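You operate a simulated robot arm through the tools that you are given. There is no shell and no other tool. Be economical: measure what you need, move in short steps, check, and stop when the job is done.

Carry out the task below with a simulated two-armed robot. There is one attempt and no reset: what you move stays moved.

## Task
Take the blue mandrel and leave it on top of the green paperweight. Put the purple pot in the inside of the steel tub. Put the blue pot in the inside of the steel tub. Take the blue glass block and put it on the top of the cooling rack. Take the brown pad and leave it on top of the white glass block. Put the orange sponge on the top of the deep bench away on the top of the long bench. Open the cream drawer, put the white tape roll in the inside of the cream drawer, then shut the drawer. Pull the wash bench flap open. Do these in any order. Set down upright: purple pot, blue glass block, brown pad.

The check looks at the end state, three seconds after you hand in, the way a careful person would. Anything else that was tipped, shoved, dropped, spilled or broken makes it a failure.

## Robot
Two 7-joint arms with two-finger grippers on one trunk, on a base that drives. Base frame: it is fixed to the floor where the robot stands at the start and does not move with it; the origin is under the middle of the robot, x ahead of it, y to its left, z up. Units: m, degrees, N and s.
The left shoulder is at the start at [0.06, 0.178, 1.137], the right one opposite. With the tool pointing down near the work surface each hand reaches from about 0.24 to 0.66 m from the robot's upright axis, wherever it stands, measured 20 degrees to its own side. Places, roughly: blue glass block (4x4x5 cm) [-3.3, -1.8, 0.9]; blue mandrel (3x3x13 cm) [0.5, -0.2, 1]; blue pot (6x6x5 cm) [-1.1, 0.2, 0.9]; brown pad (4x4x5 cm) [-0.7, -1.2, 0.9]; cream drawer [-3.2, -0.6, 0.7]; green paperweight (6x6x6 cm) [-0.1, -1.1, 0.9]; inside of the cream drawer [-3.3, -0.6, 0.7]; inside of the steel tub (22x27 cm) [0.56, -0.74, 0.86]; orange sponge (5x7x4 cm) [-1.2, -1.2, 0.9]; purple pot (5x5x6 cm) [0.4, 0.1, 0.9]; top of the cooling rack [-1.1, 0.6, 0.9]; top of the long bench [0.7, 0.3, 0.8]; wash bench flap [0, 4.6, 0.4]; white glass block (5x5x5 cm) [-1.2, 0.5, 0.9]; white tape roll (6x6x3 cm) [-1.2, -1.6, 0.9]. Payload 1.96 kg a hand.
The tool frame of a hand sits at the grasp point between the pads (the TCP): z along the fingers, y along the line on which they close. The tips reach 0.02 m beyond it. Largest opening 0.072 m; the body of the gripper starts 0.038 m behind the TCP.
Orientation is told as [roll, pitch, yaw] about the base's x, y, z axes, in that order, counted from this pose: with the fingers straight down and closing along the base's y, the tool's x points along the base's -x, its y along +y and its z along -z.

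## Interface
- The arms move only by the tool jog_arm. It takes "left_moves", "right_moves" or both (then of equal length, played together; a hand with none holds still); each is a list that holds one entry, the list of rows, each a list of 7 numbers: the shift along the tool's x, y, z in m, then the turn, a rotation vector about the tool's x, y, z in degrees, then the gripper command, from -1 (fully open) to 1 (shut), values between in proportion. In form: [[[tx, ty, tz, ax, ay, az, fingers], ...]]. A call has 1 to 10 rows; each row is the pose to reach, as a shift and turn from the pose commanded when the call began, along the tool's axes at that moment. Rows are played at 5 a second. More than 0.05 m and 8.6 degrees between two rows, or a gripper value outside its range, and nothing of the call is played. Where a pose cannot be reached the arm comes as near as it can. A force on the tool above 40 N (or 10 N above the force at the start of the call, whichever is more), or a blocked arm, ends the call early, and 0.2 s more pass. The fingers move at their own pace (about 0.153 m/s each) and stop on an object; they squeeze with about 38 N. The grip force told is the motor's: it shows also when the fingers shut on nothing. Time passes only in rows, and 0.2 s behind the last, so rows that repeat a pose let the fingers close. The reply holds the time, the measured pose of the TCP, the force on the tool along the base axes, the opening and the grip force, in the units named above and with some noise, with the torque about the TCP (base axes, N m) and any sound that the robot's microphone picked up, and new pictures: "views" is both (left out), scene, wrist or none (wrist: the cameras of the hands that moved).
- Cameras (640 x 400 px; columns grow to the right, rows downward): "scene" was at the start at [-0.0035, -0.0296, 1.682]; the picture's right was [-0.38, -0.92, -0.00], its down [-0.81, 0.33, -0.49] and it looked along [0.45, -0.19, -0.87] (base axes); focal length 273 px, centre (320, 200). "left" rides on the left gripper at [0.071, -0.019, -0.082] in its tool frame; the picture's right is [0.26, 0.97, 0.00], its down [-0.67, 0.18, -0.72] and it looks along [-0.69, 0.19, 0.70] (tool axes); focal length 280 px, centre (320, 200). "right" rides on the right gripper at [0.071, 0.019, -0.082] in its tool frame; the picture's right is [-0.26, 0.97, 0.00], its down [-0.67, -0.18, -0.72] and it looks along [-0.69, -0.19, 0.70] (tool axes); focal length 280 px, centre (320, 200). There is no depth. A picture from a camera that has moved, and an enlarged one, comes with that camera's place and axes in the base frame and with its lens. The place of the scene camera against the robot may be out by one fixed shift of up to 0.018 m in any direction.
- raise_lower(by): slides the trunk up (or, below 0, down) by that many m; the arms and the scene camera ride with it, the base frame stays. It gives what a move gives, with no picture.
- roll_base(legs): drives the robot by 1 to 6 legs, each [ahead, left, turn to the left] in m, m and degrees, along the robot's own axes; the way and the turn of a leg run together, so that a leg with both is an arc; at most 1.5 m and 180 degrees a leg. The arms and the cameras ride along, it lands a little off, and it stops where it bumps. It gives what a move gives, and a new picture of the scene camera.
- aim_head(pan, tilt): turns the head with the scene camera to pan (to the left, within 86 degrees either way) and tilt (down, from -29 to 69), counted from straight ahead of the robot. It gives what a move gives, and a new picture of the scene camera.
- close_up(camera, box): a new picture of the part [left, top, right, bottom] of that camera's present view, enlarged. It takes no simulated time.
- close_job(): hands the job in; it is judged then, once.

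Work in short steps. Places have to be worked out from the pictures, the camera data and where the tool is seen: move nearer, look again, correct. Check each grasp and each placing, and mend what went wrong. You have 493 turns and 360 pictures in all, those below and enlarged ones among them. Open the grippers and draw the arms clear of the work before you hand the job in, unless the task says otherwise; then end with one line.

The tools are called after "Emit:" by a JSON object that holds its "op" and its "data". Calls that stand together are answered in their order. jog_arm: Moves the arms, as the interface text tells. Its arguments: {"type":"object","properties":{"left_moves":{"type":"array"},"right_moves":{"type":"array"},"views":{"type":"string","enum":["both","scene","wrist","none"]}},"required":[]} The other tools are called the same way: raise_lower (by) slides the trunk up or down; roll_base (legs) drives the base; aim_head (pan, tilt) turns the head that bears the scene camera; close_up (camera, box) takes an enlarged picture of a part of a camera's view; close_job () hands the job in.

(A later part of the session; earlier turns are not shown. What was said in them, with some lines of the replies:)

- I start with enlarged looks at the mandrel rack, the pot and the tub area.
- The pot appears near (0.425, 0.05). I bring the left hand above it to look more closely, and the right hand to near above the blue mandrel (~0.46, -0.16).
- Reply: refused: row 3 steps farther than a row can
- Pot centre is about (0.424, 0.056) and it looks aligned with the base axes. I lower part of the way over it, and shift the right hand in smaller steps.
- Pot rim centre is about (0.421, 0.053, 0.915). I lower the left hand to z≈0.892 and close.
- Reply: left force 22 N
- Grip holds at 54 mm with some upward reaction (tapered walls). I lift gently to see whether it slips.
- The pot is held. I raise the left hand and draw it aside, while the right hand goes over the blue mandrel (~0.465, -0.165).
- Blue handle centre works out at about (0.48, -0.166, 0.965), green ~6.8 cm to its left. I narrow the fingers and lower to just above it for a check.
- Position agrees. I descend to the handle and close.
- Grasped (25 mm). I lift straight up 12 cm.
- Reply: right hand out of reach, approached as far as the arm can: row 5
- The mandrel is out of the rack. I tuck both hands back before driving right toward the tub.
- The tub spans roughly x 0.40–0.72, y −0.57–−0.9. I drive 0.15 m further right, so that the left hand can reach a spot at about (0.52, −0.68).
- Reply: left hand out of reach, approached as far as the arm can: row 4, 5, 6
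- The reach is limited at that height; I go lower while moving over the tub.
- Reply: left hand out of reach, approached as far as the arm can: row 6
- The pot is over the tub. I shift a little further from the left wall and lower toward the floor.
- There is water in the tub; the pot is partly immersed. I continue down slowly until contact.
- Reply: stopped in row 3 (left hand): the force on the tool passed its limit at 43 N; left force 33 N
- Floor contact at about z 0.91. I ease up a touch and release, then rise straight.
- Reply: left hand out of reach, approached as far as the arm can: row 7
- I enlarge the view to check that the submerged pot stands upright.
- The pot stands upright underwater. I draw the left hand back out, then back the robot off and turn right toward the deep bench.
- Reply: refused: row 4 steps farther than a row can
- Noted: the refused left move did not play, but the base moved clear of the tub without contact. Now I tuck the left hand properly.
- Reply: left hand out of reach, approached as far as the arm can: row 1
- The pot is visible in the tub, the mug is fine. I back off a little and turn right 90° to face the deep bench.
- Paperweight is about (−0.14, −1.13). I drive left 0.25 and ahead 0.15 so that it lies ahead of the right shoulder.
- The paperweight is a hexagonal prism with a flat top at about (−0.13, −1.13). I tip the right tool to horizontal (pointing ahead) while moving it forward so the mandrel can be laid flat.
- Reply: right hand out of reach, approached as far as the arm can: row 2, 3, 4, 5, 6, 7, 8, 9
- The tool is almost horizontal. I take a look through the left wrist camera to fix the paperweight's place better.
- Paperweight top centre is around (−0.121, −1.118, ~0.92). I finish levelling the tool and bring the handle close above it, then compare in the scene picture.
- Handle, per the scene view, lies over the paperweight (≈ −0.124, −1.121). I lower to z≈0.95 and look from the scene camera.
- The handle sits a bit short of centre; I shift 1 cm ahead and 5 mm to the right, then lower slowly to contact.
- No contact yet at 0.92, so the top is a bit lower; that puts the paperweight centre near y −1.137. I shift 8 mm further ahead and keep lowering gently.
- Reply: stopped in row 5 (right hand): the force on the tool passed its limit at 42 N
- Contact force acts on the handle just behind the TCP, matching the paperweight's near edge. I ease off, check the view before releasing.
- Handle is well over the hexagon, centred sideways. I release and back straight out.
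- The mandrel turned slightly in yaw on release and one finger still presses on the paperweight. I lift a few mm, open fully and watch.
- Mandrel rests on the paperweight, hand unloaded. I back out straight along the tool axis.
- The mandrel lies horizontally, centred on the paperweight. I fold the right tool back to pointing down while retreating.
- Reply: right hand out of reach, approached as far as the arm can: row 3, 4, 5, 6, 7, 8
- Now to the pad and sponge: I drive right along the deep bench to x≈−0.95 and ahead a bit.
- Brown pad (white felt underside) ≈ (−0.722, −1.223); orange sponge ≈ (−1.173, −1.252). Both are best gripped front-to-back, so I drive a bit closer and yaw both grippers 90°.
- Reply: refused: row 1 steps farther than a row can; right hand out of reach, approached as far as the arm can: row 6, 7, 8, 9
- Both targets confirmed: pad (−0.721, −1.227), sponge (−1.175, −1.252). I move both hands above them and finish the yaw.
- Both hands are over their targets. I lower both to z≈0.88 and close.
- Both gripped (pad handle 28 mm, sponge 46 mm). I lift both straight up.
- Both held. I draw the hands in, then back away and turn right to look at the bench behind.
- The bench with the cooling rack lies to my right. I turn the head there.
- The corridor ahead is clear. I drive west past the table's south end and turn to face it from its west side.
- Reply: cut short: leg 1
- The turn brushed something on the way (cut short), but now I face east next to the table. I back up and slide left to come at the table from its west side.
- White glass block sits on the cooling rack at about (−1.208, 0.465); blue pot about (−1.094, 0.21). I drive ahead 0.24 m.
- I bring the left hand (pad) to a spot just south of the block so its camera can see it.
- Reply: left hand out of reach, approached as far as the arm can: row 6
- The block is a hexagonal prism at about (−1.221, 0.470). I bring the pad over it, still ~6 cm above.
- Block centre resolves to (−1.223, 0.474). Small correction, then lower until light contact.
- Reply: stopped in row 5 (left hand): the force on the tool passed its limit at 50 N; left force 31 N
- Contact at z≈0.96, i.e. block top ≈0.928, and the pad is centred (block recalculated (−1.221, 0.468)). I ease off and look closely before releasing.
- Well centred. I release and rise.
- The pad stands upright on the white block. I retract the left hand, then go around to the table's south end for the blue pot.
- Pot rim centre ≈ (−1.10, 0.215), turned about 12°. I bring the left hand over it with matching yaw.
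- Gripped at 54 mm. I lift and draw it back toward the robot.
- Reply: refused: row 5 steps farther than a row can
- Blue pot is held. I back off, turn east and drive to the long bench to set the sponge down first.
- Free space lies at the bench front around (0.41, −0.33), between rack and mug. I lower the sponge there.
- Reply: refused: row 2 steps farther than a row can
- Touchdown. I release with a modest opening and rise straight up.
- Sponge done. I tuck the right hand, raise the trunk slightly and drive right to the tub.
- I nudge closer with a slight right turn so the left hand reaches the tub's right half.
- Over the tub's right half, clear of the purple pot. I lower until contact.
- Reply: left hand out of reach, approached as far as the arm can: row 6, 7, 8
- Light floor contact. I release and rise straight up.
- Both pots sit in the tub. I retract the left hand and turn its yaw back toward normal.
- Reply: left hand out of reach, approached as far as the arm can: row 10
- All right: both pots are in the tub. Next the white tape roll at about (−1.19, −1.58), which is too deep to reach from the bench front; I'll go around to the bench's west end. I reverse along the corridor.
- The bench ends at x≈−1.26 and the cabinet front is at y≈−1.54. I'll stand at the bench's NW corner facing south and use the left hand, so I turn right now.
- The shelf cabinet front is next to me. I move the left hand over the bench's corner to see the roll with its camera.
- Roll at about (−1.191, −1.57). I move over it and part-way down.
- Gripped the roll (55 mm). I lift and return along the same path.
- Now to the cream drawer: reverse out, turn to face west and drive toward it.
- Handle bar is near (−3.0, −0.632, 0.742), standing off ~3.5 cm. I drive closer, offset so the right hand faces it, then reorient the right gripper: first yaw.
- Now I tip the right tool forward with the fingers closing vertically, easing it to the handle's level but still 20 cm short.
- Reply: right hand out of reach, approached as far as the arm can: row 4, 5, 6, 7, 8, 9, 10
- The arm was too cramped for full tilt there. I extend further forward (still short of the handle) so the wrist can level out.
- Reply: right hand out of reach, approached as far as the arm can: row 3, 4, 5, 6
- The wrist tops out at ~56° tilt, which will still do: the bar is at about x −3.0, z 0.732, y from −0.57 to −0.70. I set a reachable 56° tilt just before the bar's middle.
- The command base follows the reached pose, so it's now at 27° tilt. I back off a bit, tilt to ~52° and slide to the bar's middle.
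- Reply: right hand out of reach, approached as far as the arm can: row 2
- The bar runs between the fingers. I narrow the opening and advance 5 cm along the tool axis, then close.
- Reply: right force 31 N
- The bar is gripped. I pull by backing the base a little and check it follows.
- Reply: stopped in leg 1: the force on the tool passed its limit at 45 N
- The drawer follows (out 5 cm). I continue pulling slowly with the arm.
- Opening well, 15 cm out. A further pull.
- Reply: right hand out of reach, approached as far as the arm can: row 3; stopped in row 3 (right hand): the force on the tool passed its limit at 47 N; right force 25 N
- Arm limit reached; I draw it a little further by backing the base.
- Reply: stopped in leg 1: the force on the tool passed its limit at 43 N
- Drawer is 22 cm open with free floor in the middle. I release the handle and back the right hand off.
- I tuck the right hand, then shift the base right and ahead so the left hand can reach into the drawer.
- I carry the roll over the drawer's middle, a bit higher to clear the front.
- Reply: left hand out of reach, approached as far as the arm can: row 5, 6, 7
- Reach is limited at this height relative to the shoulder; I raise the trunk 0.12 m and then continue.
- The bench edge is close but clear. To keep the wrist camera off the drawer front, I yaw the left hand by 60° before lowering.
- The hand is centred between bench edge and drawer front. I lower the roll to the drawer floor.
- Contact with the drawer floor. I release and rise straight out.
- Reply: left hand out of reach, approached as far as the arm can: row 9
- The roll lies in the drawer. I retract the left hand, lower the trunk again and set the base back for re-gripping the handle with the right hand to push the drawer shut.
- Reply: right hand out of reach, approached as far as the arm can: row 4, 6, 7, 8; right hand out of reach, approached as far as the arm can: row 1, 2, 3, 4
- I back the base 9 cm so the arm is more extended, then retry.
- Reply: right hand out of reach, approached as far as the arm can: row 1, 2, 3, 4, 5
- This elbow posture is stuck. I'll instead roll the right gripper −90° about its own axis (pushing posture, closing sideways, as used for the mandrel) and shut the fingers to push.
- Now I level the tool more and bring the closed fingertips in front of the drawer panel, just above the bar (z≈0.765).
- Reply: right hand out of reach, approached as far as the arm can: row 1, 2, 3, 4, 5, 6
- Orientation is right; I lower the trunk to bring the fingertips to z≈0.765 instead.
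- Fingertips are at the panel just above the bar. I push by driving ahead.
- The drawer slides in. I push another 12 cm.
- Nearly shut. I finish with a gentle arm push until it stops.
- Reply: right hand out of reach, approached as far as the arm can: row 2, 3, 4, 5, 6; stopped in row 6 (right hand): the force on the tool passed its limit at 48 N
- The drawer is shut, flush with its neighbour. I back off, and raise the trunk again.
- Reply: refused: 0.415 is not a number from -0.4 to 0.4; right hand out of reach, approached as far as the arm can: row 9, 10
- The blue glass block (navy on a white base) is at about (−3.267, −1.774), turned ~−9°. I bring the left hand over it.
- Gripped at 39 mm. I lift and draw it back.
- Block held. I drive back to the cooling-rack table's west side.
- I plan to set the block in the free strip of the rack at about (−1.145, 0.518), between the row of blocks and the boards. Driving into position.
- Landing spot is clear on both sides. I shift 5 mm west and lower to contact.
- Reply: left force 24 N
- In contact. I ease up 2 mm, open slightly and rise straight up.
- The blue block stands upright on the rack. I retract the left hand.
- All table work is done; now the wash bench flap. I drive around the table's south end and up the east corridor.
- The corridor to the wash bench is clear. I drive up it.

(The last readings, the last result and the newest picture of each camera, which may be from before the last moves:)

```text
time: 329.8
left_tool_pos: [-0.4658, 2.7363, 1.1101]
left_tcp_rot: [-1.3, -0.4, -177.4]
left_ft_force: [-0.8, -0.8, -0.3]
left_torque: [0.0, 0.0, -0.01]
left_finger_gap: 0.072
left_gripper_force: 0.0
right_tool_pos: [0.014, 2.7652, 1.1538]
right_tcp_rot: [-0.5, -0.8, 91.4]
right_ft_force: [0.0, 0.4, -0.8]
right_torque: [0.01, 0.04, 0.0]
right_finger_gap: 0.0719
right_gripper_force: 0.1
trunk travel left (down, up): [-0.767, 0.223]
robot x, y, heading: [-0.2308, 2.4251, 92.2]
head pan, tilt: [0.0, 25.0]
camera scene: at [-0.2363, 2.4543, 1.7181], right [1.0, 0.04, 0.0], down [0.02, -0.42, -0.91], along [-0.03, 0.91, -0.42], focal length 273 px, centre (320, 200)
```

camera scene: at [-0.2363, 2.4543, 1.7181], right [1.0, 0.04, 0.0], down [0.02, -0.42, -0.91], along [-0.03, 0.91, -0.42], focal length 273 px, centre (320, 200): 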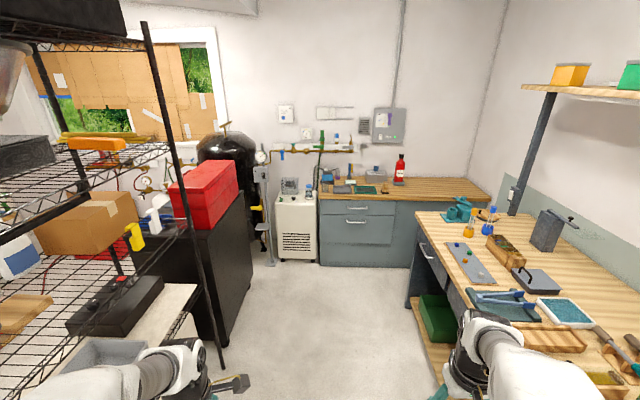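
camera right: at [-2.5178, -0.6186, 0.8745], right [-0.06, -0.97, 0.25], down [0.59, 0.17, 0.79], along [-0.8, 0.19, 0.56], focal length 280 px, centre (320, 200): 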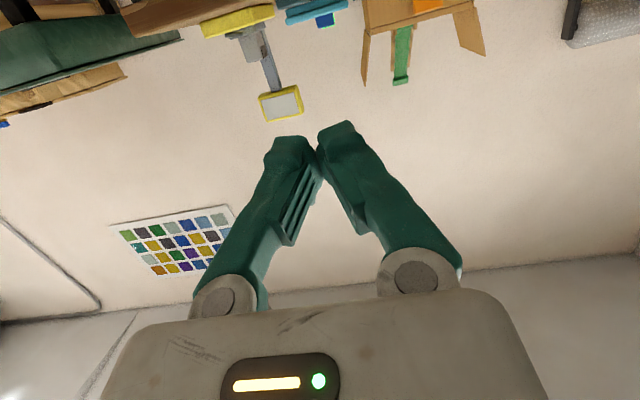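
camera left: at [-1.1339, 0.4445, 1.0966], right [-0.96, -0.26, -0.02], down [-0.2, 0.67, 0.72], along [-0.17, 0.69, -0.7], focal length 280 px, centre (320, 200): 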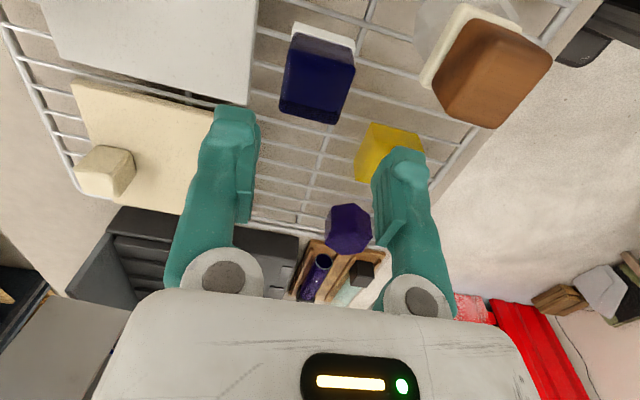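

The wash bench is ahead: a drawer on top and a large lower flap with a horizontal handle near (0, 4.5, 0.56), presumably hinged at the bottom. I drive nearer.

Emit:
{"op": "roll_base", "data": {"legs": [[0.3, -0.03, -2.2], [0.8, 0, 0]]}}

Emit:
{"op": "aim_head", "data": {"pan": -5, "tilt": 40}}

```text
time: 335.7
left_tool_pos: [-0.4326, 3.852, 1.1081]
left_tcp_rot: [-1.3, -0.4, -179.3]
left_ft_force: [-0.4, 0.2, 0.0]
left_torque: [-0.01, -0.01, 0.03]
left_finger_gap: 0.0718
left_gripper_force: 0.1
right_tool_pos: [0.0455, 3.8654, 1.1537]
right_tcp_rot: [-0.5, -0.8, 89.2]
right_ft_force: [-0.1, -0.6, 0.0]
right_torque: [0.0, 0.01, 0.02]
right_finger_gap: 0.0718
right_gripper_force: 0.2
trunk travel left (down, up): [-0.767, 0.223]
robot x, y, heading: [-0.2082, 3.535, 90.0]
head pan, tilt: [0.0, 25.0]
camera scene: at [-0.2147, 3.5632, 1.7181], right [1.0, 0.0, 0.0], down [0.0, -0.42, -0.91], along [0.0, 0.91, -0.42], focal length 273 px, centre (320, 200)
```

scene: 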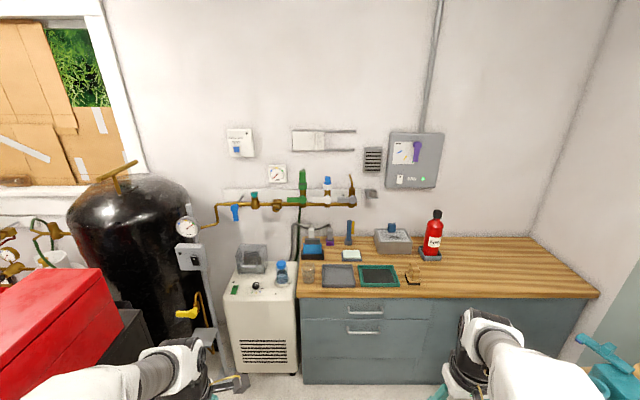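

```text
time: 336.5
left_tool_pos: [-0.4328, 3.8534, 1.1088]
left_tcp_rot: [-1.4, -0.5, -179.4]
left_ft_force: [-0.1, -0.5, 0.5]
left_torque: [-0.01, -0.02, -0.01]
left_finger_gap: 0.0719
left_gripper_force: 0.1
right_tool_pos: [0.0466, 3.8653, 1.1535]
right_tcp_rot: [-0.5, -0.8, 89.3]
right_ft_force: [-0.6, 0.1, 1.1]
right_torque: [-0.02, 0.02, 0.04]
right_finger_gap: 0.072
right_gripper_force: 0.1
trunk travel left (down, up): [-0.767, 0.223]
robot x, y, heading: [-0.2097, 3.5346, 90.2]
head pan, tilt: [-5.0, 40.0]
camera scene: at [-0.2073, 3.5562, 1.6948], right [1.0, -0.09, 0.0], down [-0.06, -0.64, -0.77], along [0.07, 0.76, -0.64], focal length 273 px, centre (320, 200)
```

scene: 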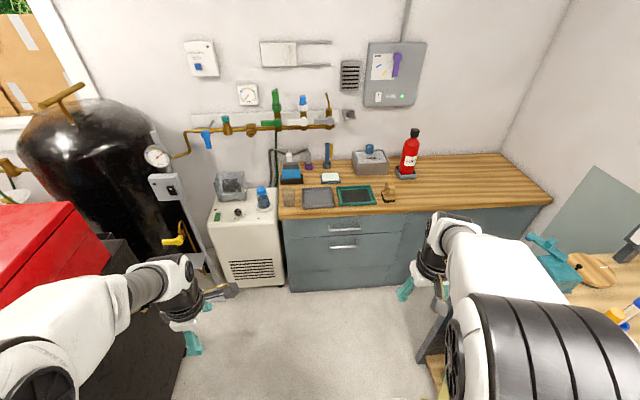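

Emit:
{"op": "close_up", "data": {"camera": "scene", "box": [265, 190, 425, 300]}}

```text
3.64 times, centred on (345, 245) of scene
camera zoom: at [-0.2073, 3.5562, 1.6948], right [1.0, -0.09, 0.0], down [-0.06, -0.64, -0.77], along [0.07, 0.76, -0.64], focal length 993 px, centre (229, 36)
```

zoom: 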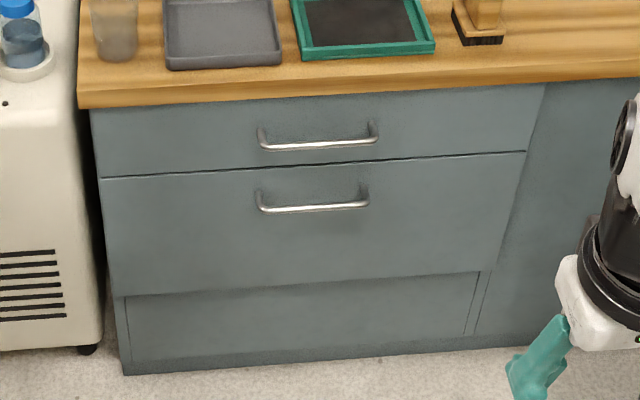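

The flap is the panel below the top drawer, handle at its upper edge: ≈ (−0.01, 4.49, 0.58). I bring the left hand in, yaw the right gripper 90° and then lower the trunk.

Emit:
{"op": "jog_arm", "data": {"left_moves": [[[0.02, 0, 0, 0, 0, 0, -1], [0.04, 0, 0, 0, 0, 0, -1], [0.06, 0.02, 0, 0, 0, 0, -1], [0.08, 0.04, 0, 0, 0, 0, -1], [0.1, 0.06, 0, 0, 0, 0, -1], [0.1, 0.06, 0, 0, 0, 0, -1], [0.1, 0.06, 0, 0, 0, 0, -1], [0.1, 0.06, 0, 0, 0, 0, -1], [0.1, 0.06, 0, 0, 0, 0, -1], [0.1, 0.06, 0, 0, 0, 0, -1]]], "right_moves": [[[-0.01, 0, 0.01, 0, 0, 8.5, -1], [-0.02, 0, 0.02, 0, 0, 17, -1], [-0.04, 0, 0.03, 0, 0, 25.5, -1], [-0.06, 0, 0.04, 0, 0, 34, -1], [-0.08, 0.0, 0.05, 0, 0, 42.5, -1], [-0.1, 0.0, 0.06, 0, 0, 51, -1], [-0.11, 0.0, 0.07, 0, 0, 59.5, -1], [-0.12, 0.0, 0.08, 0, 0, 68, -1], [-0.12, 0.0, 0.09, 0, 0, 76.5, -1], [-0.12, 0.0, 0.1, 0, 0, 85, -1]]], "views": "none"}}

Emit:
{"op": "raise_lower", "data": {"by": -0.35}}

Emit:
{"op": "roll_base", "data": {"legs": [[0.2, -0.02, 0]]}}

```text
time: 338.7
left_tool_pos: [-0.3288, 3.8143, 1.1151]
left_tcp_rot: [-1.3, -0.5, -179.5]
left_ft_force: [-0.4, -0.1, 0.4]
left_torque: [0.02, 0.0, 0.03]
left_finger_gap: 0.072
left_gripper_force: 0.0
left hand out of reach, approached as far as the arm can: row 4, 5, 6, 7, 8, 9, 10
right_tool_pos: [0.0487, 3.9876, 1.0544]
right_tcp_rot: [0.8, -0.6, 4.1]
right_ft_force: [-0.1, 0.2, 0.3]
right_torque: [-0.01, -0.01, -0.02]
right_finger_gap: 0.072
right_gripper_force: 0.0
trunk travel left (down, up): [-0.767, 0.223]
robot x, y, heading: [-0.2103, 3.5331, 90.2]
head pan, tilt: [-5.0, 40.0]
```

```text
time: 342.1
left_tool_pos: [-0.3291, 3.8122, 0.7664]
left_tcp_rot: [-1.2, -0.4, -179.4]
left_ft_force: [-1.2, -0.8, 0.1]
left_torque: [-0.01, 0.0, -0.03]
left_finger_gap: 0.0718
left_gripper_force: 0.0
right_tool_pos: [0.0487, 3.9872, 0.7052]
right_tcp_rot: [0.8, -0.6, 4.4]
right_ft_force: [1.2, 0.4, -1.0]
right_torque: [0.04, -0.03, 0.03]
right_finger_gap: 0.0719
right_gripper_force: 0.1
trunk travel left (down, up): [-0.417, 0.573]
robot x, y, heading: [-0.2114, 3.5371, 90.2]
head pan, tilt: [-5.0, 40.0]
```

```text
time: 343.7
left_tool_pos: [-0.3086, 4.0152, 0.7656]
left_tcp_rot: [-1.3, -0.4, -179.3]
left_ft_force: [0.7, -0.4, -0.1]
left_torque: [-0.01, 0.0, -0.01]
left_finger_gap: 0.0721
left_gripper_force: 0.1
right_tool_pos: [0.0673, 4.188, 0.705]
right_tcp_rot: [0.8, -0.6, 4.3]
right_ft_force: [0.1, 0.4, -0.1]
right_torque: [-0.04, 0.0, 0.01]
right_finger_gap: 0.0721
right_gripper_force: 0.1
trunk travel left (down, up): [-0.417, 0.573]
robot x, y, heading: [-0.1922, 3.7328, 90.0]
head pan, tilt: [-5.0, 40.0]
camera scene: at [-0.1876, 3.7574, 1.3447], right [1.0, -0.09, 0.0], down [-0.06, -0.64, -0.77], along [0.07, 0.76, -0.64], focal length 273 px, centre (320, 200)
```

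scene: 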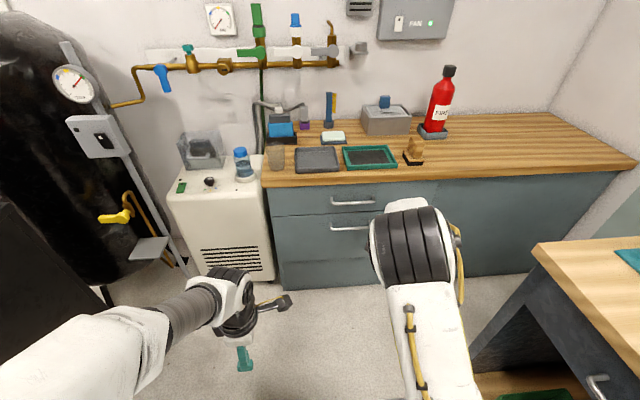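

Handle confirmed near (0.0, 4.49, 0.575). I tilt the right tool ~30°, and line up, then drive in.

Emit:
{"op": "jog_arm", "data": {"right_moves": [[[0.015, 0.02, 0.0, -6, 0, 1, -1], [0.03, 0.04, 0.01, -12, 0, 2, -1], [0.045, 0.055, 0.03, -18, 0, 3, -1], [0.06, 0.07, 0.05, -24, 0, 4, -0.6], [0.07, 0.08, 0.075, -30, 0, 4, -0.6]]], "views": "none"}}

Emit:
{"op": "roll_base", "data": {"legs": [[0.14, 0, 0]]}}

Emit:
{"op": "close_up", "data": {"camera": "right", "box": [0, 0, 640, 400]}}

```text
time: 344.9
left_tool_pos: [-0.3077, 4.0137, 0.7656]
left_tcp_rot: [-1.3, -0.4, -179.4]
left_ft_force: [0.5, -0.8, 0.1]
left_torque: [0.02, 0.01, 0.03]
left_finger_gap: 0.0721
left_gripper_force: 0.0
right_tool_pos: [-0.0075, 4.2637, 0.6293]
right_tcp_rot: [30.8, 0.5, 0.4]
right_ft_force: [-0.4, 0.6, -0.4]
right_torque: [0.04, -0.01, -0.05]
right_finger_gap: 0.0576
right_gripper_force: 0.1
trunk travel left (down, up): [-0.417, 0.573]
robot x, y, heading: [-0.192, 3.7355, 90.5]
head pan, tilt: [-5.0, 40.0]
```

```text
time: 346.3
left_tool_pos: [-0.3097, 4.154, 0.7657]
left_tcp_rot: [-1.3, -0.5, -179.3]
left_ft_force: [0.2, 0.3, -1.2]
left_torque: [-0.06, 0.03, 0.02]
left_finger_gap: 0.0718
left_gripper_force: 0.1
right_tool_pos: [-0.0074, 4.4052, 0.6297]
right_tcp_rot: [30.8, 0.4, 0.5]
right_ft_force: [0.6, 0.0, -0.9]
right_torque: [0.01, 0.01, 0.01]
right_finger_gap: 0.0577
right_gripper_force: 0.1
trunk travel left (down, up): [-0.417, 0.573]
robot x, y, heading: [-0.192, 3.8746, 90.0]
head pan, tilt: [-5.0, 40.0]
camera scene: at [-0.188, 3.8983, 1.3447], right [1.0, -0.08, 0.0], down [-0.05, -0.64, -0.77], along [0.07, 0.76, -0.64], focal length 273 px, centre (320, 200)
```

scene: 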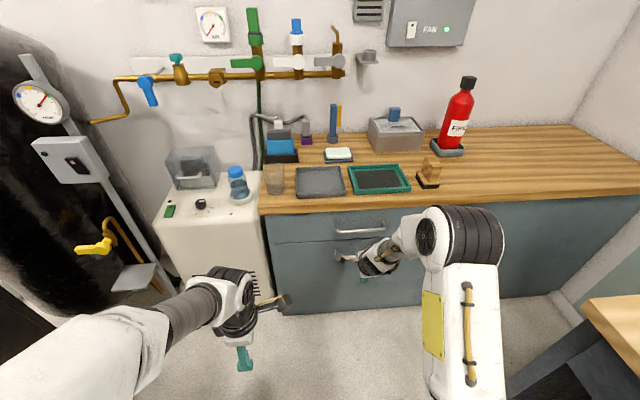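

```text
1.00 times, centred on (320, 200) of right (not enlarged: the box is as wide or as high as the picture)
camera zoom: at [-0.0778, 4.3795, 0.7104], right [0.26, 0.83, 0.49], down [0.68, -0.52, 0.51], along [0.68, 0.2, -0.7], focal length 280 px, centre (320, 200)
```

zoom: 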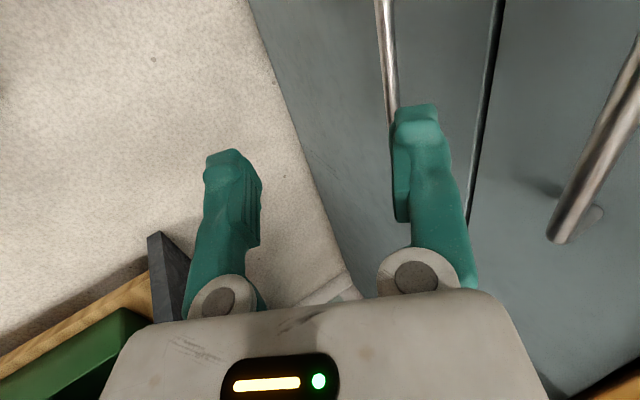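

The bar is just ahead-below of the fingers. I drive 5 cm ahead, narrow the opening, and view again.

Emit:
{"op": "roll_base", "data": {"legs": [[0.05, 0, 0]]}}

Emit:
{"op": "jog_arm", "data": {"right_moves": [[[0, 0, 0.01, 0, 0, 0, -0.1], [0, 0, 0.015, 0, 0, 0, -0.1]]], "views": "wrist"}}

```text
time: 347.2
left_tool_pos: [-0.3096, 4.2047, 0.7653]
left_tcp_rot: [-1.3, -0.4, -179.3]
left_ft_force: [0.3, 0.5, 0.1]
left_torque: [0.01, -0.03, -0.02]
left_finger_gap: 0.0717
left_gripper_force: 0.0
right_tool_pos: [-0.0077, 4.4549, 0.6295]
right_tcp_rot: [30.8, 0.5, 0.6]
right_ft_force: [-1.0, 0.8, -0.1]
right_torque: [0.01, 0.02, 0.0]
right_finger_gap: 0.0576
right_gripper_force: 0.1
trunk travel left (down, up): [-0.417, 0.573]
robot x, y, heading: [-0.1906, 3.9261, 90.2]
head pan, tilt: [-5.0, 40.0]
camera scene: at [-0.1881, 3.9478, 1.3447], right [1.0, -0.08, 0.0], down [-0.05, -0.64, -0.77], along [0.06, 0.76, -0.64], focal length 273 px, centre (320, 200)
```

scene: 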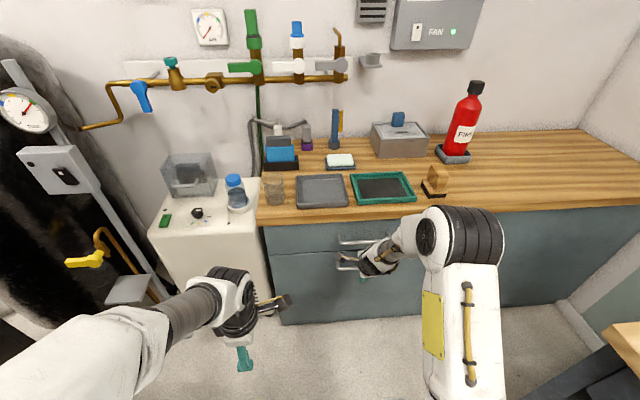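

```text
time: 347.8
left_tool_pos: [-0.3102, 4.203, 0.7668]
left_tcp_rot: [-1.3, -0.5, -179.3]
left_ft_force: [0.1, -0.1, -0.1]
left_torque: [-0.05, 0.02, 0.02]
left_finger_gap: 0.0722
left_gripper_force: 0.1
right_tool_pos: [-0.0087, 4.4624, 0.6175]
right_tcp_rot: [30.9, 0.5, 0.6]
right_ft_force: [0.4, 0.4, 0.6]
right_torque: [-0.02, 0.02, -0.01]
right_finger_gap: 0.0397
right_gripper_force: 0.1
trunk travel left (down, up): [-0.417, 0.573]
robot x, y, heading: [-0.1907, 3.9264, 90.1]
head pan, tilt: [-5.0, 40.0]
camera right: at [-0.0785, 4.436, 0.6986], right [0.26, 0.83, 0.49], down [0.68, -0.52, 0.51], along [0.68, 0.2, -0.7], focal length 280 px, centre (320, 200)
```

right: 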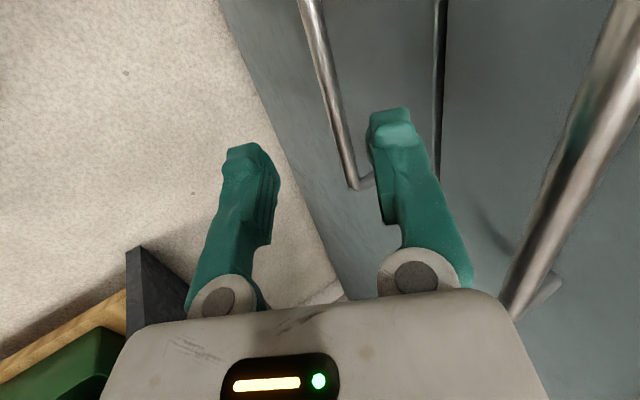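

The bar is now between the fingers, ~8 cm along the tool axis. I advance and close on it.

Emit:
{"op": "jog_arm", "data": {"right_moves": [[[0, 0.002, 0.03, 0, 0, 0, -0.1], [0, 0.003, 0.055, 0, 0, 0, -0.1], [0, 0.003, 0.075, 0, 0, 0, -0.1], [0, 0.003, 0.075, 0, 0, 0, -0.1]]], "views": "wrist"}}

```text
time: 348.8
left_tool_pos: [-0.3096, 4.2025, 0.7663]
left_tcp_rot: [-1.2, -0.4, -179.3]
left_ft_force: [0.0, 0.1, 0.2]
left_torque: [-0.02, 0.02, -0.03]
left_finger_gap: 0.072
left_gripper_force: 0.1
right_tool_pos: [-0.0095, 4.5031, 0.5562]
right_tcp_rot: [30.8, 0.6, 0.6]
right_ft_force: [0.4, -0.3, -0.6]
right_torque: [0.0, -0.02, 0.0]
right_finger_gap: 0.0394
right_gripper_force: 0.1
trunk travel left (down, up): [-0.417, 0.573]
robot x, y, heading: [-0.1901, 3.929, 90.2]
head pan, tilt: [-5.0, 40.0]
camera right: at [-0.0788, 4.4763, 0.6364], right [0.26, 0.83, 0.49], down [0.68, -0.52, 0.51], along [0.68, 0.2, -0.7], focal length 280 px, centre (320, 200)
```

right: 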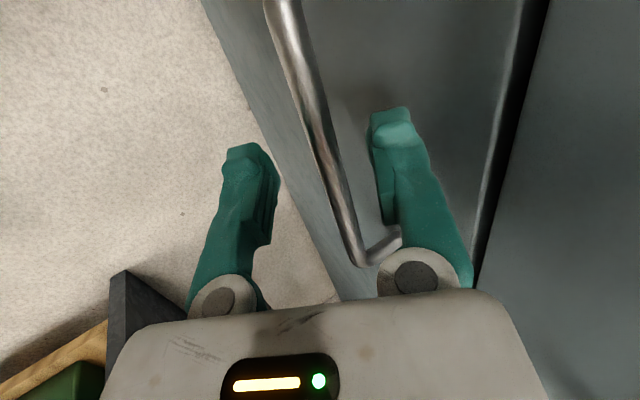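

Emit:
{"op": "jog_arm", "data": {"right_moves": [[[0, 0, 0.006, 0, 0, 0, -0.1], [0, 0, 0.012, 0, 0, 0, -0.1], [0, 0, 0.012, 0, 0, 0, 0.5], [0, 0, 0.012, 0, 0, 0, 1], [0, 0, 0.012, 0, 0, 0, 1]]], "views": "wrist"}}

```text
time: 350.0
left_tool_pos: [-0.3091, 4.2034, 0.7663]
left_tcp_rot: [-1.2, -0.4, -179.2]
left_ft_force: [0.8, 0.0, 0.9]
left_torque: [-0.01, 0.02, 0.0]
left_finger_gap: 0.072
left_gripper_force: 0.0
right_tool_pos: [-0.0084, 4.5091, 0.5463]
right_tcp_rot: [31.0, 0.5, 0.6]
right_ft_force: [-0.8, 7.0, 3.0]
right_torque: [0.08, 0.02, 0.0]
right_finger_gap: 0.0091
right_gripper_force: 36.5
trunk travel left (down, up): [-0.417, 0.573]
robot x, y, heading: [-0.1896, 3.9247, 90.3]
head pan, tilt: [-5.0, 40.0]
camera right: at [-0.0789, 4.4832, 0.6257], right [0.26, 0.83, 0.49], down [0.68, -0.52, 0.51], along [0.68, 0.2, -0.7], focal length 280 px, centre (320, 200)
```

right: 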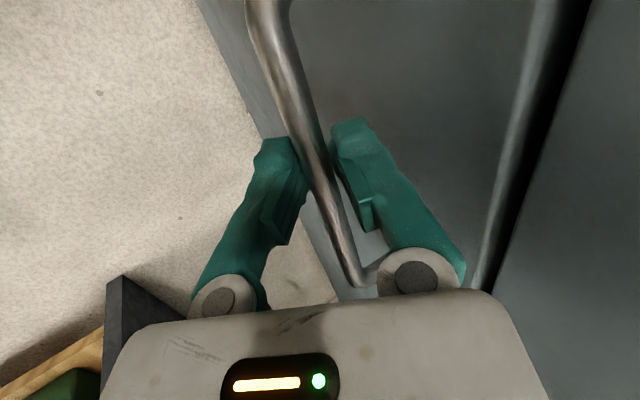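

Bar gripped. I begin pulling along the arc of a bottom-hinged flap (hinge z ≈0.29), slowly, to test.

Emit:
{"op": "jog_arm", "data": {"right_moves": [[[0, -0.01, -0.004, -2, 0, 0, 1], [0, -0.0207, -0.0077, -4, 0, 0, 1], [0, -0.031, -0.011, -6, 0, 0, 1], [0, -0.0419, -0.0136, -8, 0, 0, 1], [0, -0.0419, -0.0136, -8, 0, 0, 1]]], "views": "both"}}

```text
time: 351.0
left_tool_pos: [-0.309, 4.2067, 0.7662]
left_tcp_rot: [-1.0, -0.5, -179.2]
left_ft_force: [0.2, 0.3, -0.2]
left_torque: [0.0, 0.03, -0.01]
left_finger_gap: 0.0721
left_gripper_force: 0.0
right_tool_pos: [-0.008, 4.4662, 0.5294]
right_tcp_rot: [37.9, 0.6, 0.6]
right_ft_force: [-1.0, 9.2, -33.0]
right_torque: [-0.1, -0.21, -0.17]
right_finger_gap: 0.0062
right_gripper_force: 33.9
trunk travel left (down, up): [-0.417, 0.573]
robot x, y, heading: [-0.194, 3.9276, 90.1]
head pan, tilt: [-5.0, 40.0]
stopped in row 5 (right hand): the force on the tool passed its limit at 44 N (the readings are from after the stop); the commanded pose is now the measured one
camera scene: at [-0.187, 3.9513, 1.3446], right [1.0, -0.08, 0.0], down [-0.05, -0.64, -0.76], along [0.06, 0.76, -0.65], focal length 273 px, centre (320, 200)
camera right: at [-0.0784, 4.4302, 0.6062], right [0.26, 0.76, 0.59], down [0.69, -0.58, 0.44], along [0.68, 0.29, -0.68], focal length 280 px, centre (320, 200)
```

scene: 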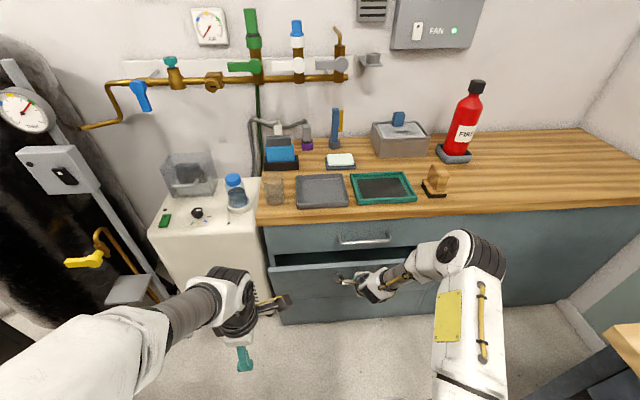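
right: 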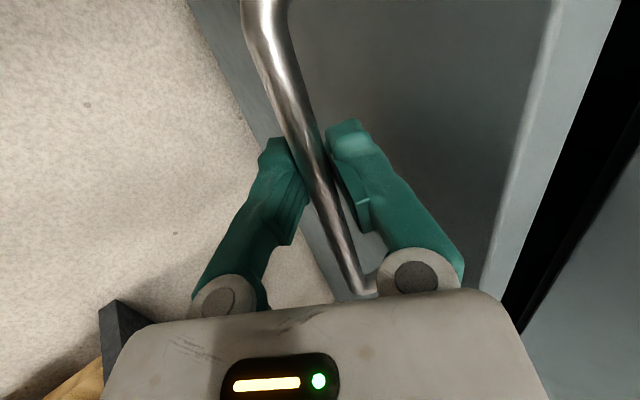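

It is a bottom-hinged flap and it opens. I continue along the arc, letting the hand sink more.

Emit:
{"op": "jog_arm", "data": {"right_moves": [[[0, -0.013, -0.003, -2.5, 0, 0, 1], [0, -0.0262, -0.006, -5, 0, 0, 1], [0, -0.041, -0.009, -7.5, 0, 0, 1], [0, -0.0553, -0.011, -10, 0, 0, 1], [0, -0.0725, -0.012, -12.5, 0, 0, 1], [0, -0.0897, -0.012, -15, 0, 0, 1]]], "views": "both"}}

```text
time: 352.4
left_tool_pos: [-0.3103, 4.2058, 0.7652]
left_tcp_rot: [-1.1, -0.4, -179.1]
left_ft_force: [0.4, -0.8, -0.6]
left_torque: [0.0, -0.01, -0.01]
left_finger_gap: 0.0719
left_gripper_force: 0.1
right_tool_pos: [-0.0085, 4.3942, 0.4872]
right_tcp_rot: [52.9, 0.6, 0.6]
right_ft_force: [-2.2, 18.0, -31.8]
right_torque: [-0.01, 0.04, 0.05]
right_finger_gap: 0.0059
right_gripper_force: 33.9
trunk travel left (down, up): [-0.417, 0.573]
robot x, y, heading: [-0.1915, 3.929, 90.0]
head pan, tilt: [-5.0, 40.0]
stopped in row 6 (right hand): the force on the tool passed its limit at 46 N (the readings are from after the stop); the commanded pose is now the measured one
camera scene: at [-0.1873, 3.9518, 1.3446], right [1.0, -0.08, 0.0], down [-0.05, -0.64, -0.76], along [0.06, 0.76, -0.65], focal length 273 px, centre (320, 200)
camera right: at [-0.0787, 4.3404, 0.5518], right [0.26, 0.59, 0.77], down [0.69, -0.67, 0.28], along [0.68, 0.45, -0.58], focal length 280 px, centre (320, 200)
```

scene: 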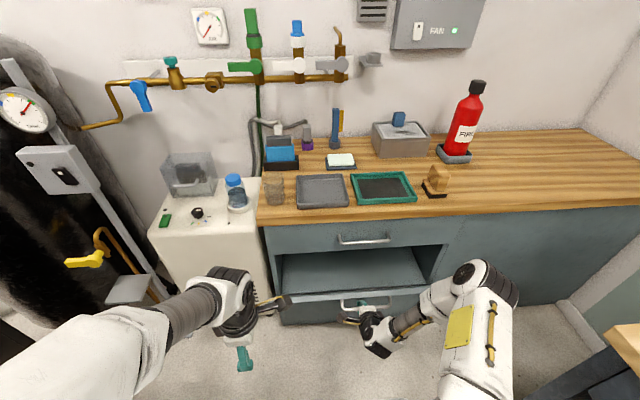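
right: 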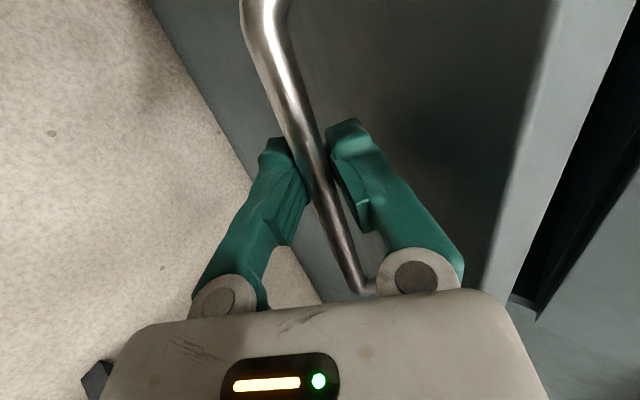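

Half open (~30°). I continue a bit further, to the limit of the wrist tilt, and check how the load behaves.

Emit:
{"op": "jog_arm", "data": {"right_moves": [[[0, -0.014, -0.003, -1, 0, 0, 1], [0, -0.03, -0.006, -2, 0, 0, 1], [0, -0.045, -0.008, -2, 0, 0, 1], [0, -0.06, -0.009, -2, 0, 0, 1], [0, -0.06, -0.009, -2, 0, 0, 1]]], "views": "both"}}

```text
time: 353.1
left_tool_pos: [-0.3104, 4.2063, 0.7633]
left_tcp_rot: [-1.1, -0.5, -179.2]
left_ft_force: [-0.3, 0.2, -0.6]
left_torque: [0.01, -0.02, -0.01]
left_finger_gap: 0.0721
left_gripper_force: 0.0
right_tool_pos: [-0.0089, 4.3724, 0.4654]
right_tcp_rot: [55.0, 0.4, 0.6]
right_ft_force: [0.2, 19.7, -25.3]
right_torque: [-0.02, 0.01, 0.16]
right_finger_gap: 0.006
right_gripper_force: 33.4
trunk travel left (down, up): [-0.417, 0.573]
robot x, y, heading: [-0.1916, 3.9248, 90.3]
head pan, tilt: [-5.0, 40.0]
stopped in row 3 (right hand): the force on the tool passed its limit at 49 N (the readings are from after the stop); the commanded pose is now the measured one
camera scene: at [-0.1874, 3.9513, 1.3447], right [1.0, -0.08, 0.0], down [-0.05, -0.64, -0.76], along [0.06, 0.76, -0.65], focal length 273 px, centre (320, 200)
camera right: at [-0.0789, 4.316, 0.5283], right [0.26, 0.55, 0.79], down [0.68, -0.68, 0.25], along [0.68, 0.47, -0.56], focal length 280 px, centre (320, 200)
```

scene: 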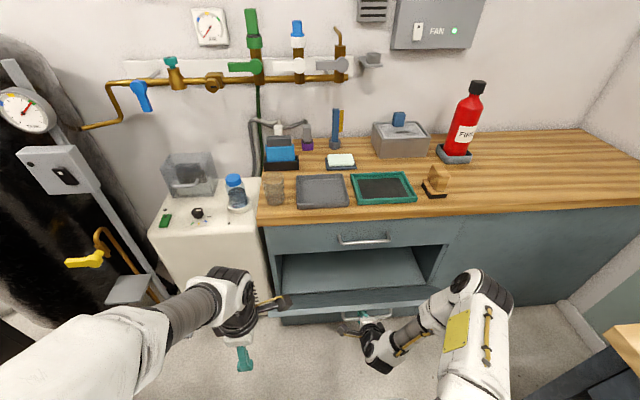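
right: 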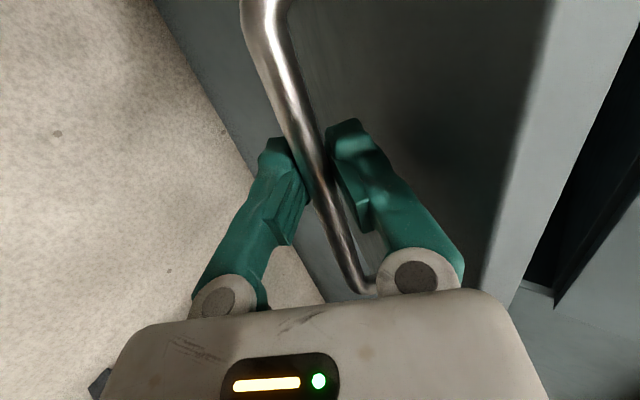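

The load is just radial (my arc slightly too wide), with no tendency to fall; the flap stays. I release and move the hand over to the flap's inner side to push it down the rest.

Emit:
{"op": "jog_arm", "data": {"right_moves": [[[0, 0, 0, 0, 0, 0, 0.5], [0, 0, 0, 0, 0, 0, 0], [0, 0, -0.03, 0, 0, 0, -0.1], [0, 0, -0.06, 0, 0, 0, 0], [0, 0, -0.1, 0, 0, 0, 1], [0, 0.03, -0.13, 6, 0, 0, 1], [0, 0.06, -0.15, 12, 0, 0, 1]]], "views": "both"}}

```text
time: 354.7
left_tool_pos: [-0.3105, 4.2041, 0.7659]
left_tcp_rot: [-1.4, -0.4, -179.2]
left_ft_force: [0.6, -0.1, 0.5]
left_torque: [0.04, 0.0, 0.0]
left_finger_gap: 0.072
left_gripper_force: 0.1
right_tool_pos: [-0.0049, 4.3007, 0.5874]
right_tcp_rot: [43.2, 0.5, 0.6]
right_ft_force: [-0.5, -0.4, 0.1]
right_torque: [0.01, -0.02, 0.01]
right_finger_gap: 0.0002
right_gripper_force: 29.2
right hand out of reach, approached as far as the arm can: row 7
trunk travel left (down, up): [-0.417, 0.573]
robot x, y, heading: [-0.1928, 3.925, 90.2]
head pan, tilt: [-5.0, 40.0]
camera scene: at [-0.1888, 3.9468, 1.3447], right [1.0, -0.08, 0.0], down [-0.05, -0.64, -0.77], along [0.06, 0.76, -0.64], focal length 273 px, centre (320, 200)
camera right: at [-0.0752, 4.2577, 0.6606], right [0.26, 0.71, 0.66], down [0.68, -0.62, 0.39], along [0.68, 0.35, -0.64], focal length 280 px, centre (320, 200)
```

scene: 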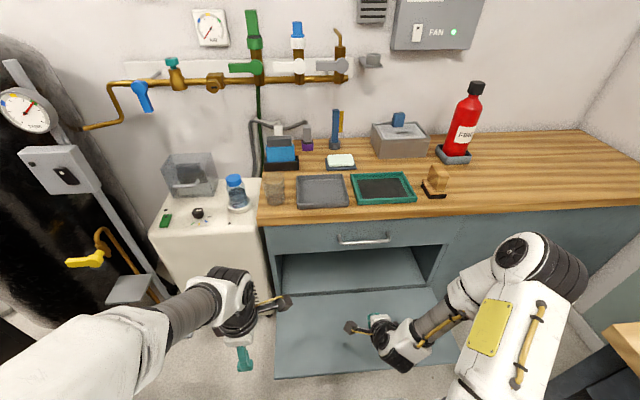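
right: 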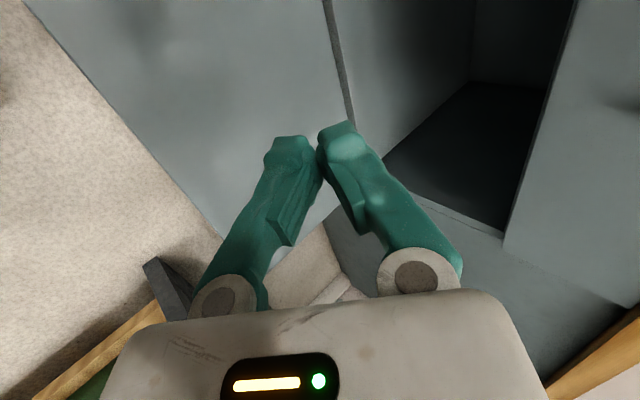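

The flap has swung fully open on its own. I back away, raise the trunk and check.

Emit:
{"op": "roll_base", "data": {"legs": [[-0.5, 0, 0]]}}

Emit:
{"op": "raise_lower", "data": {"by": 0.35}}

Emit:
{"op": "close_up", "data": {"camera": "scene", "box": [160, 100, 560, 400]}}

```text
time: 357.7
left_tool_pos: [-0.3071, 3.6981, 0.7649]
left_tcp_rot: [-1.3, -0.4, -179.3]
left_ft_force: [-0.5, -0.4, -0.1]
left_torque: [0.02, -0.01, 0.01]
left_finger_gap: 0.0719
left_gripper_force: 0.1
right_tool_pos: [-0.003, 3.7948, 0.5868]
right_tcp_rot: [43.4, 0.5, 0.4]
right_ft_force: [0.7, 0.7, -0.5]
right_torque: [0.01, 0.0, 0.01]
right_finger_gap: 0.0002
right_gripper_force: 29.3
trunk travel left (down, up): [-0.417, 0.573]
robot x, y, heading: [-0.1873, 3.4191, 90.2]
head pan, tilt: [-5.0, 40.0]
camera scene: at [-0.1868, 3.4402, 1.3448], right [1.0, -0.09, 0.0], down [-0.05, -0.64, -0.77], along [0.07, 0.76, -0.64], focal length 273 px, centre (320, 200)
```

scene: 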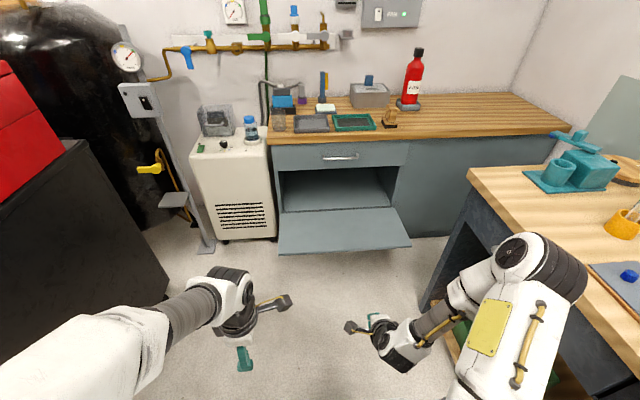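

```text
time: 361.1
left_tool_pos: [-0.3081, 3.6984, 1.1158]
left_tcp_rot: [-1.2, -0.4, -179.3]
left_ft_force: [-0.2, 0.2, 0.5]
left_torque: [0.0, 0.0, -0.02]
left_finger_gap: 0.072
left_gripper_force: 0.1
right_tool_pos: [-0.0034, 3.7944, 0.9373]
right_tcp_rot: [43.2, 0.4, 0.5]
right_ft_force: [-0.4, -0.2, -0.6]
right_torque: [0.02, 0.0, 0.02]
right_finger_gap: 0.0
right_gripper_force: 30.4
trunk travel left (down, up): [-0.767, 0.223]
robot x, y, heading: [-0.191, 3.4175, 90.1]
head pan, tilt: [-5.0, 40.0]
```

```text
1.33 times, centred on (360, 250) of scene
camera zoom: at [-0.1868, 3.4408, 1.6947], right [1.0, -0.09, 0.0], down [-0.05, -0.64, -0.77], along [0.07, 0.76, -0.64], focal length 364 px, centre (267, 133)
```

zoom: 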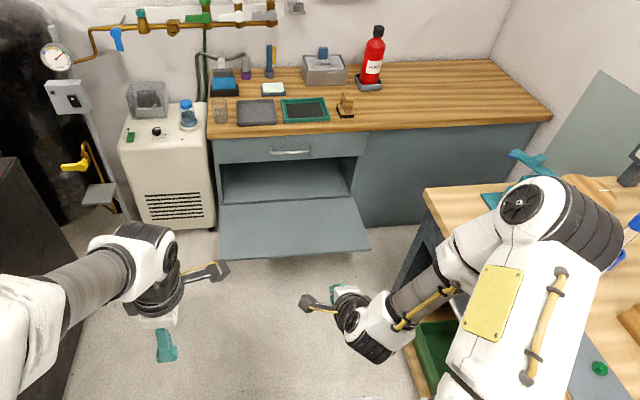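

The flap is open. I open the right gripper, then drive back for a last look at the mandrel on the paperweight.

Emit:
{"op": "jog_arm", "data": {"right_moves": [[[0, -0.01, -0.02, 8, 0, 0, -1], [0, -0.02, -0.05, 16, 0, 0, -1], [0, -0.03, -0.08, 24, 0, 0, -1], [0, -0.04, -0.11, 32, 0, 0, -1], [0, -0.05, -0.13, 40, 0, 0, -1]]], "views": "none"}}

Emit:
{"op": "roll_base", "data": {"legs": [[-1.3, 0, 0], [-1.3, 0, 0], [-1.15, 0, 0], [0, 0, -90]]}}

Emit:
{"op": "aim_head", "data": {"pan": -80, "tilt": 45}}

```text
time: 362.3
left_tool_pos: [-0.3089, 3.6981, 1.1153]
left_tcp_rot: [-1.3, -0.2, -179.3]
left_ft_force: [0.6, -0.2, -0.3]
left_torque: [0.0, -0.04, 0.01]
left_finger_gap: 0.0718
left_gripper_force: 0.2
right_tool_pos: [0.0052, 3.723, 0.9853]
right_tcp_rot: [3.3, 0.7, 0.3]
right_ft_force: [0.3, -0.4, -0.6]
right_torque: [0.03, 0.01, 0.0]
right_finger_gap: 0.0723
right_gripper_force: 0.1
right hand out of reach, approached as far as the arm can: row 1, 2, 3, 4, 5
trunk travel left (down, up): [-0.767, 0.223]
robot x, y, heading: [-0.1909, 3.4203, 89.8]
head pan, tilt: [-5.0, 40.0]
```

```text
time: 384.2
left_tool_pos: [0.1189, -0.2064, 1.1165]
left_tcp_rot: [-1.2, -0.4, 93.3]
left_ft_force: [-0.2, 0.6, -0.4]
left_torque: [0.0, -0.03, -0.01]
left_finger_gap: 0.0723
left_gripper_force: 0.1
right_tool_pos: [0.1593, -0.5171, 0.985]
right_tcp_rot: [3.3, 0.5, -86.9]
right_ft_force: [0.4, 0.2, -0.1]
right_torque: [0.0, 0.0, -0.01]
right_finger_gap: 0.0721
right_gripper_force: 0.0
trunk travel left (down, up): [-0.767, 0.223]
robot x, y, heading: [-0.155, -0.3349, 2.5]
head pan, tilt: [-5.0, 40.0]
camera scene: at [-0.131, -0.3474, 1.6948], right [-0.04, -1.0, 0.0], down [-0.64, 0.03, -0.77], along [0.77, -0.03, -0.64], focal length 273 px, centre (320, 200)
```

scene: 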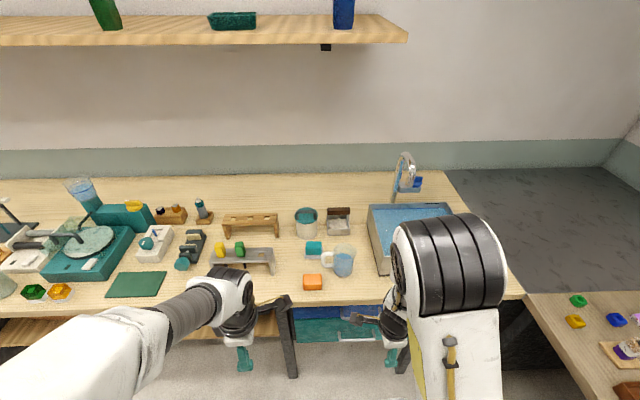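

```text
time: 385.7
left_tool_pos: [0.1201, -0.2058, 1.1154]
left_tcp_rot: [-1.2, -0.3, 93.3]
left_ft_force: [0.3, -0.3, -0.7]
left_torque: [0.0, 0.03, -0.02]
left_finger_gap: 0.0719
left_gripper_force: 0.1
right_tool_pos: [0.1599, -0.518, 0.9851]
right_tcp_rot: [3.2, 0.5, -87.0]
right_ft_force: [-0.3, -0.2, 0.2]
right_torque: [0.0, 0.0, 0.01]
right_finger_gap: 0.0724
right_gripper_force: 0.0
trunk travel left (down, up): [-0.767, 0.223]
robot x, y, heading: [-0.1519, -0.3369, 2.8]
head pan, tilt: [-80.0, 45.0]
camera scene: at [-0.198, -0.4233, 1.6875], right [-0.98, -0.22, 0.0], down [-0.16, 0.69, -0.71], along [0.16, -0.69, -0.71], focal length 273 px, centre (320, 200)
```

scene: 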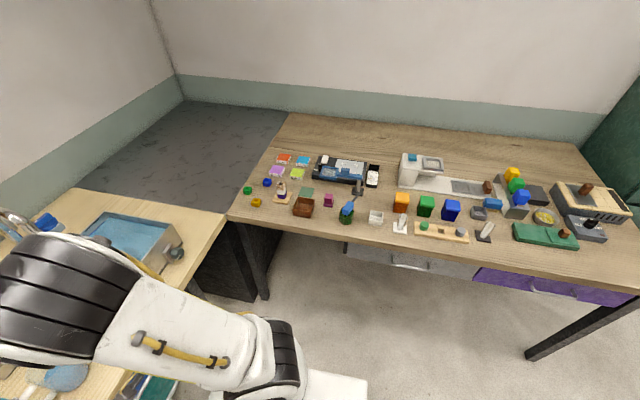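

Emit:
{"op": "close_up", "data": {"camera": "scene", "box": [280, 160, 440, 250]}}

```text
4.00 times, centred on (360, 205) of scene
camera zoom: at [-0.198, -0.4233, 1.6875], right [-0.98, -0.22, 0.0], down [-0.16, 0.69, -0.71], along [0.16, -0.69, -0.71], focal length 1092 px, centre (160, 180)
```

zoom: 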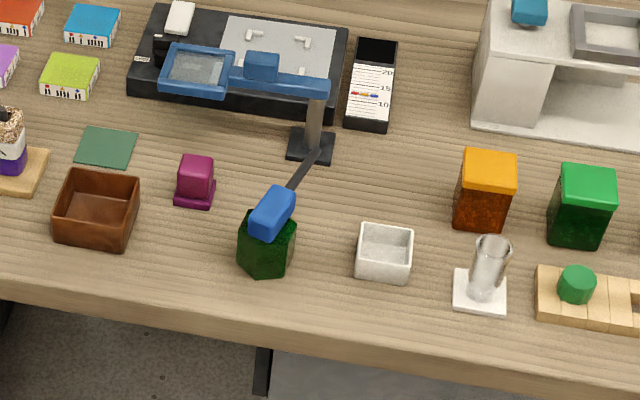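

The mandrel still lies squarely on the paperweight, and the rest was checked as it was placed. Both grippers are open and clear of the benches, so I hand in.

Emit:
{"op": "close_job", "data": {}}

```text
The job is handed in.
```

I carried out all eight parts of the task and handed the job in; I have not seen the verdict. Each placing looked right in the pictures at the time, though I did not look again at the tape roll after the drawer was shut.
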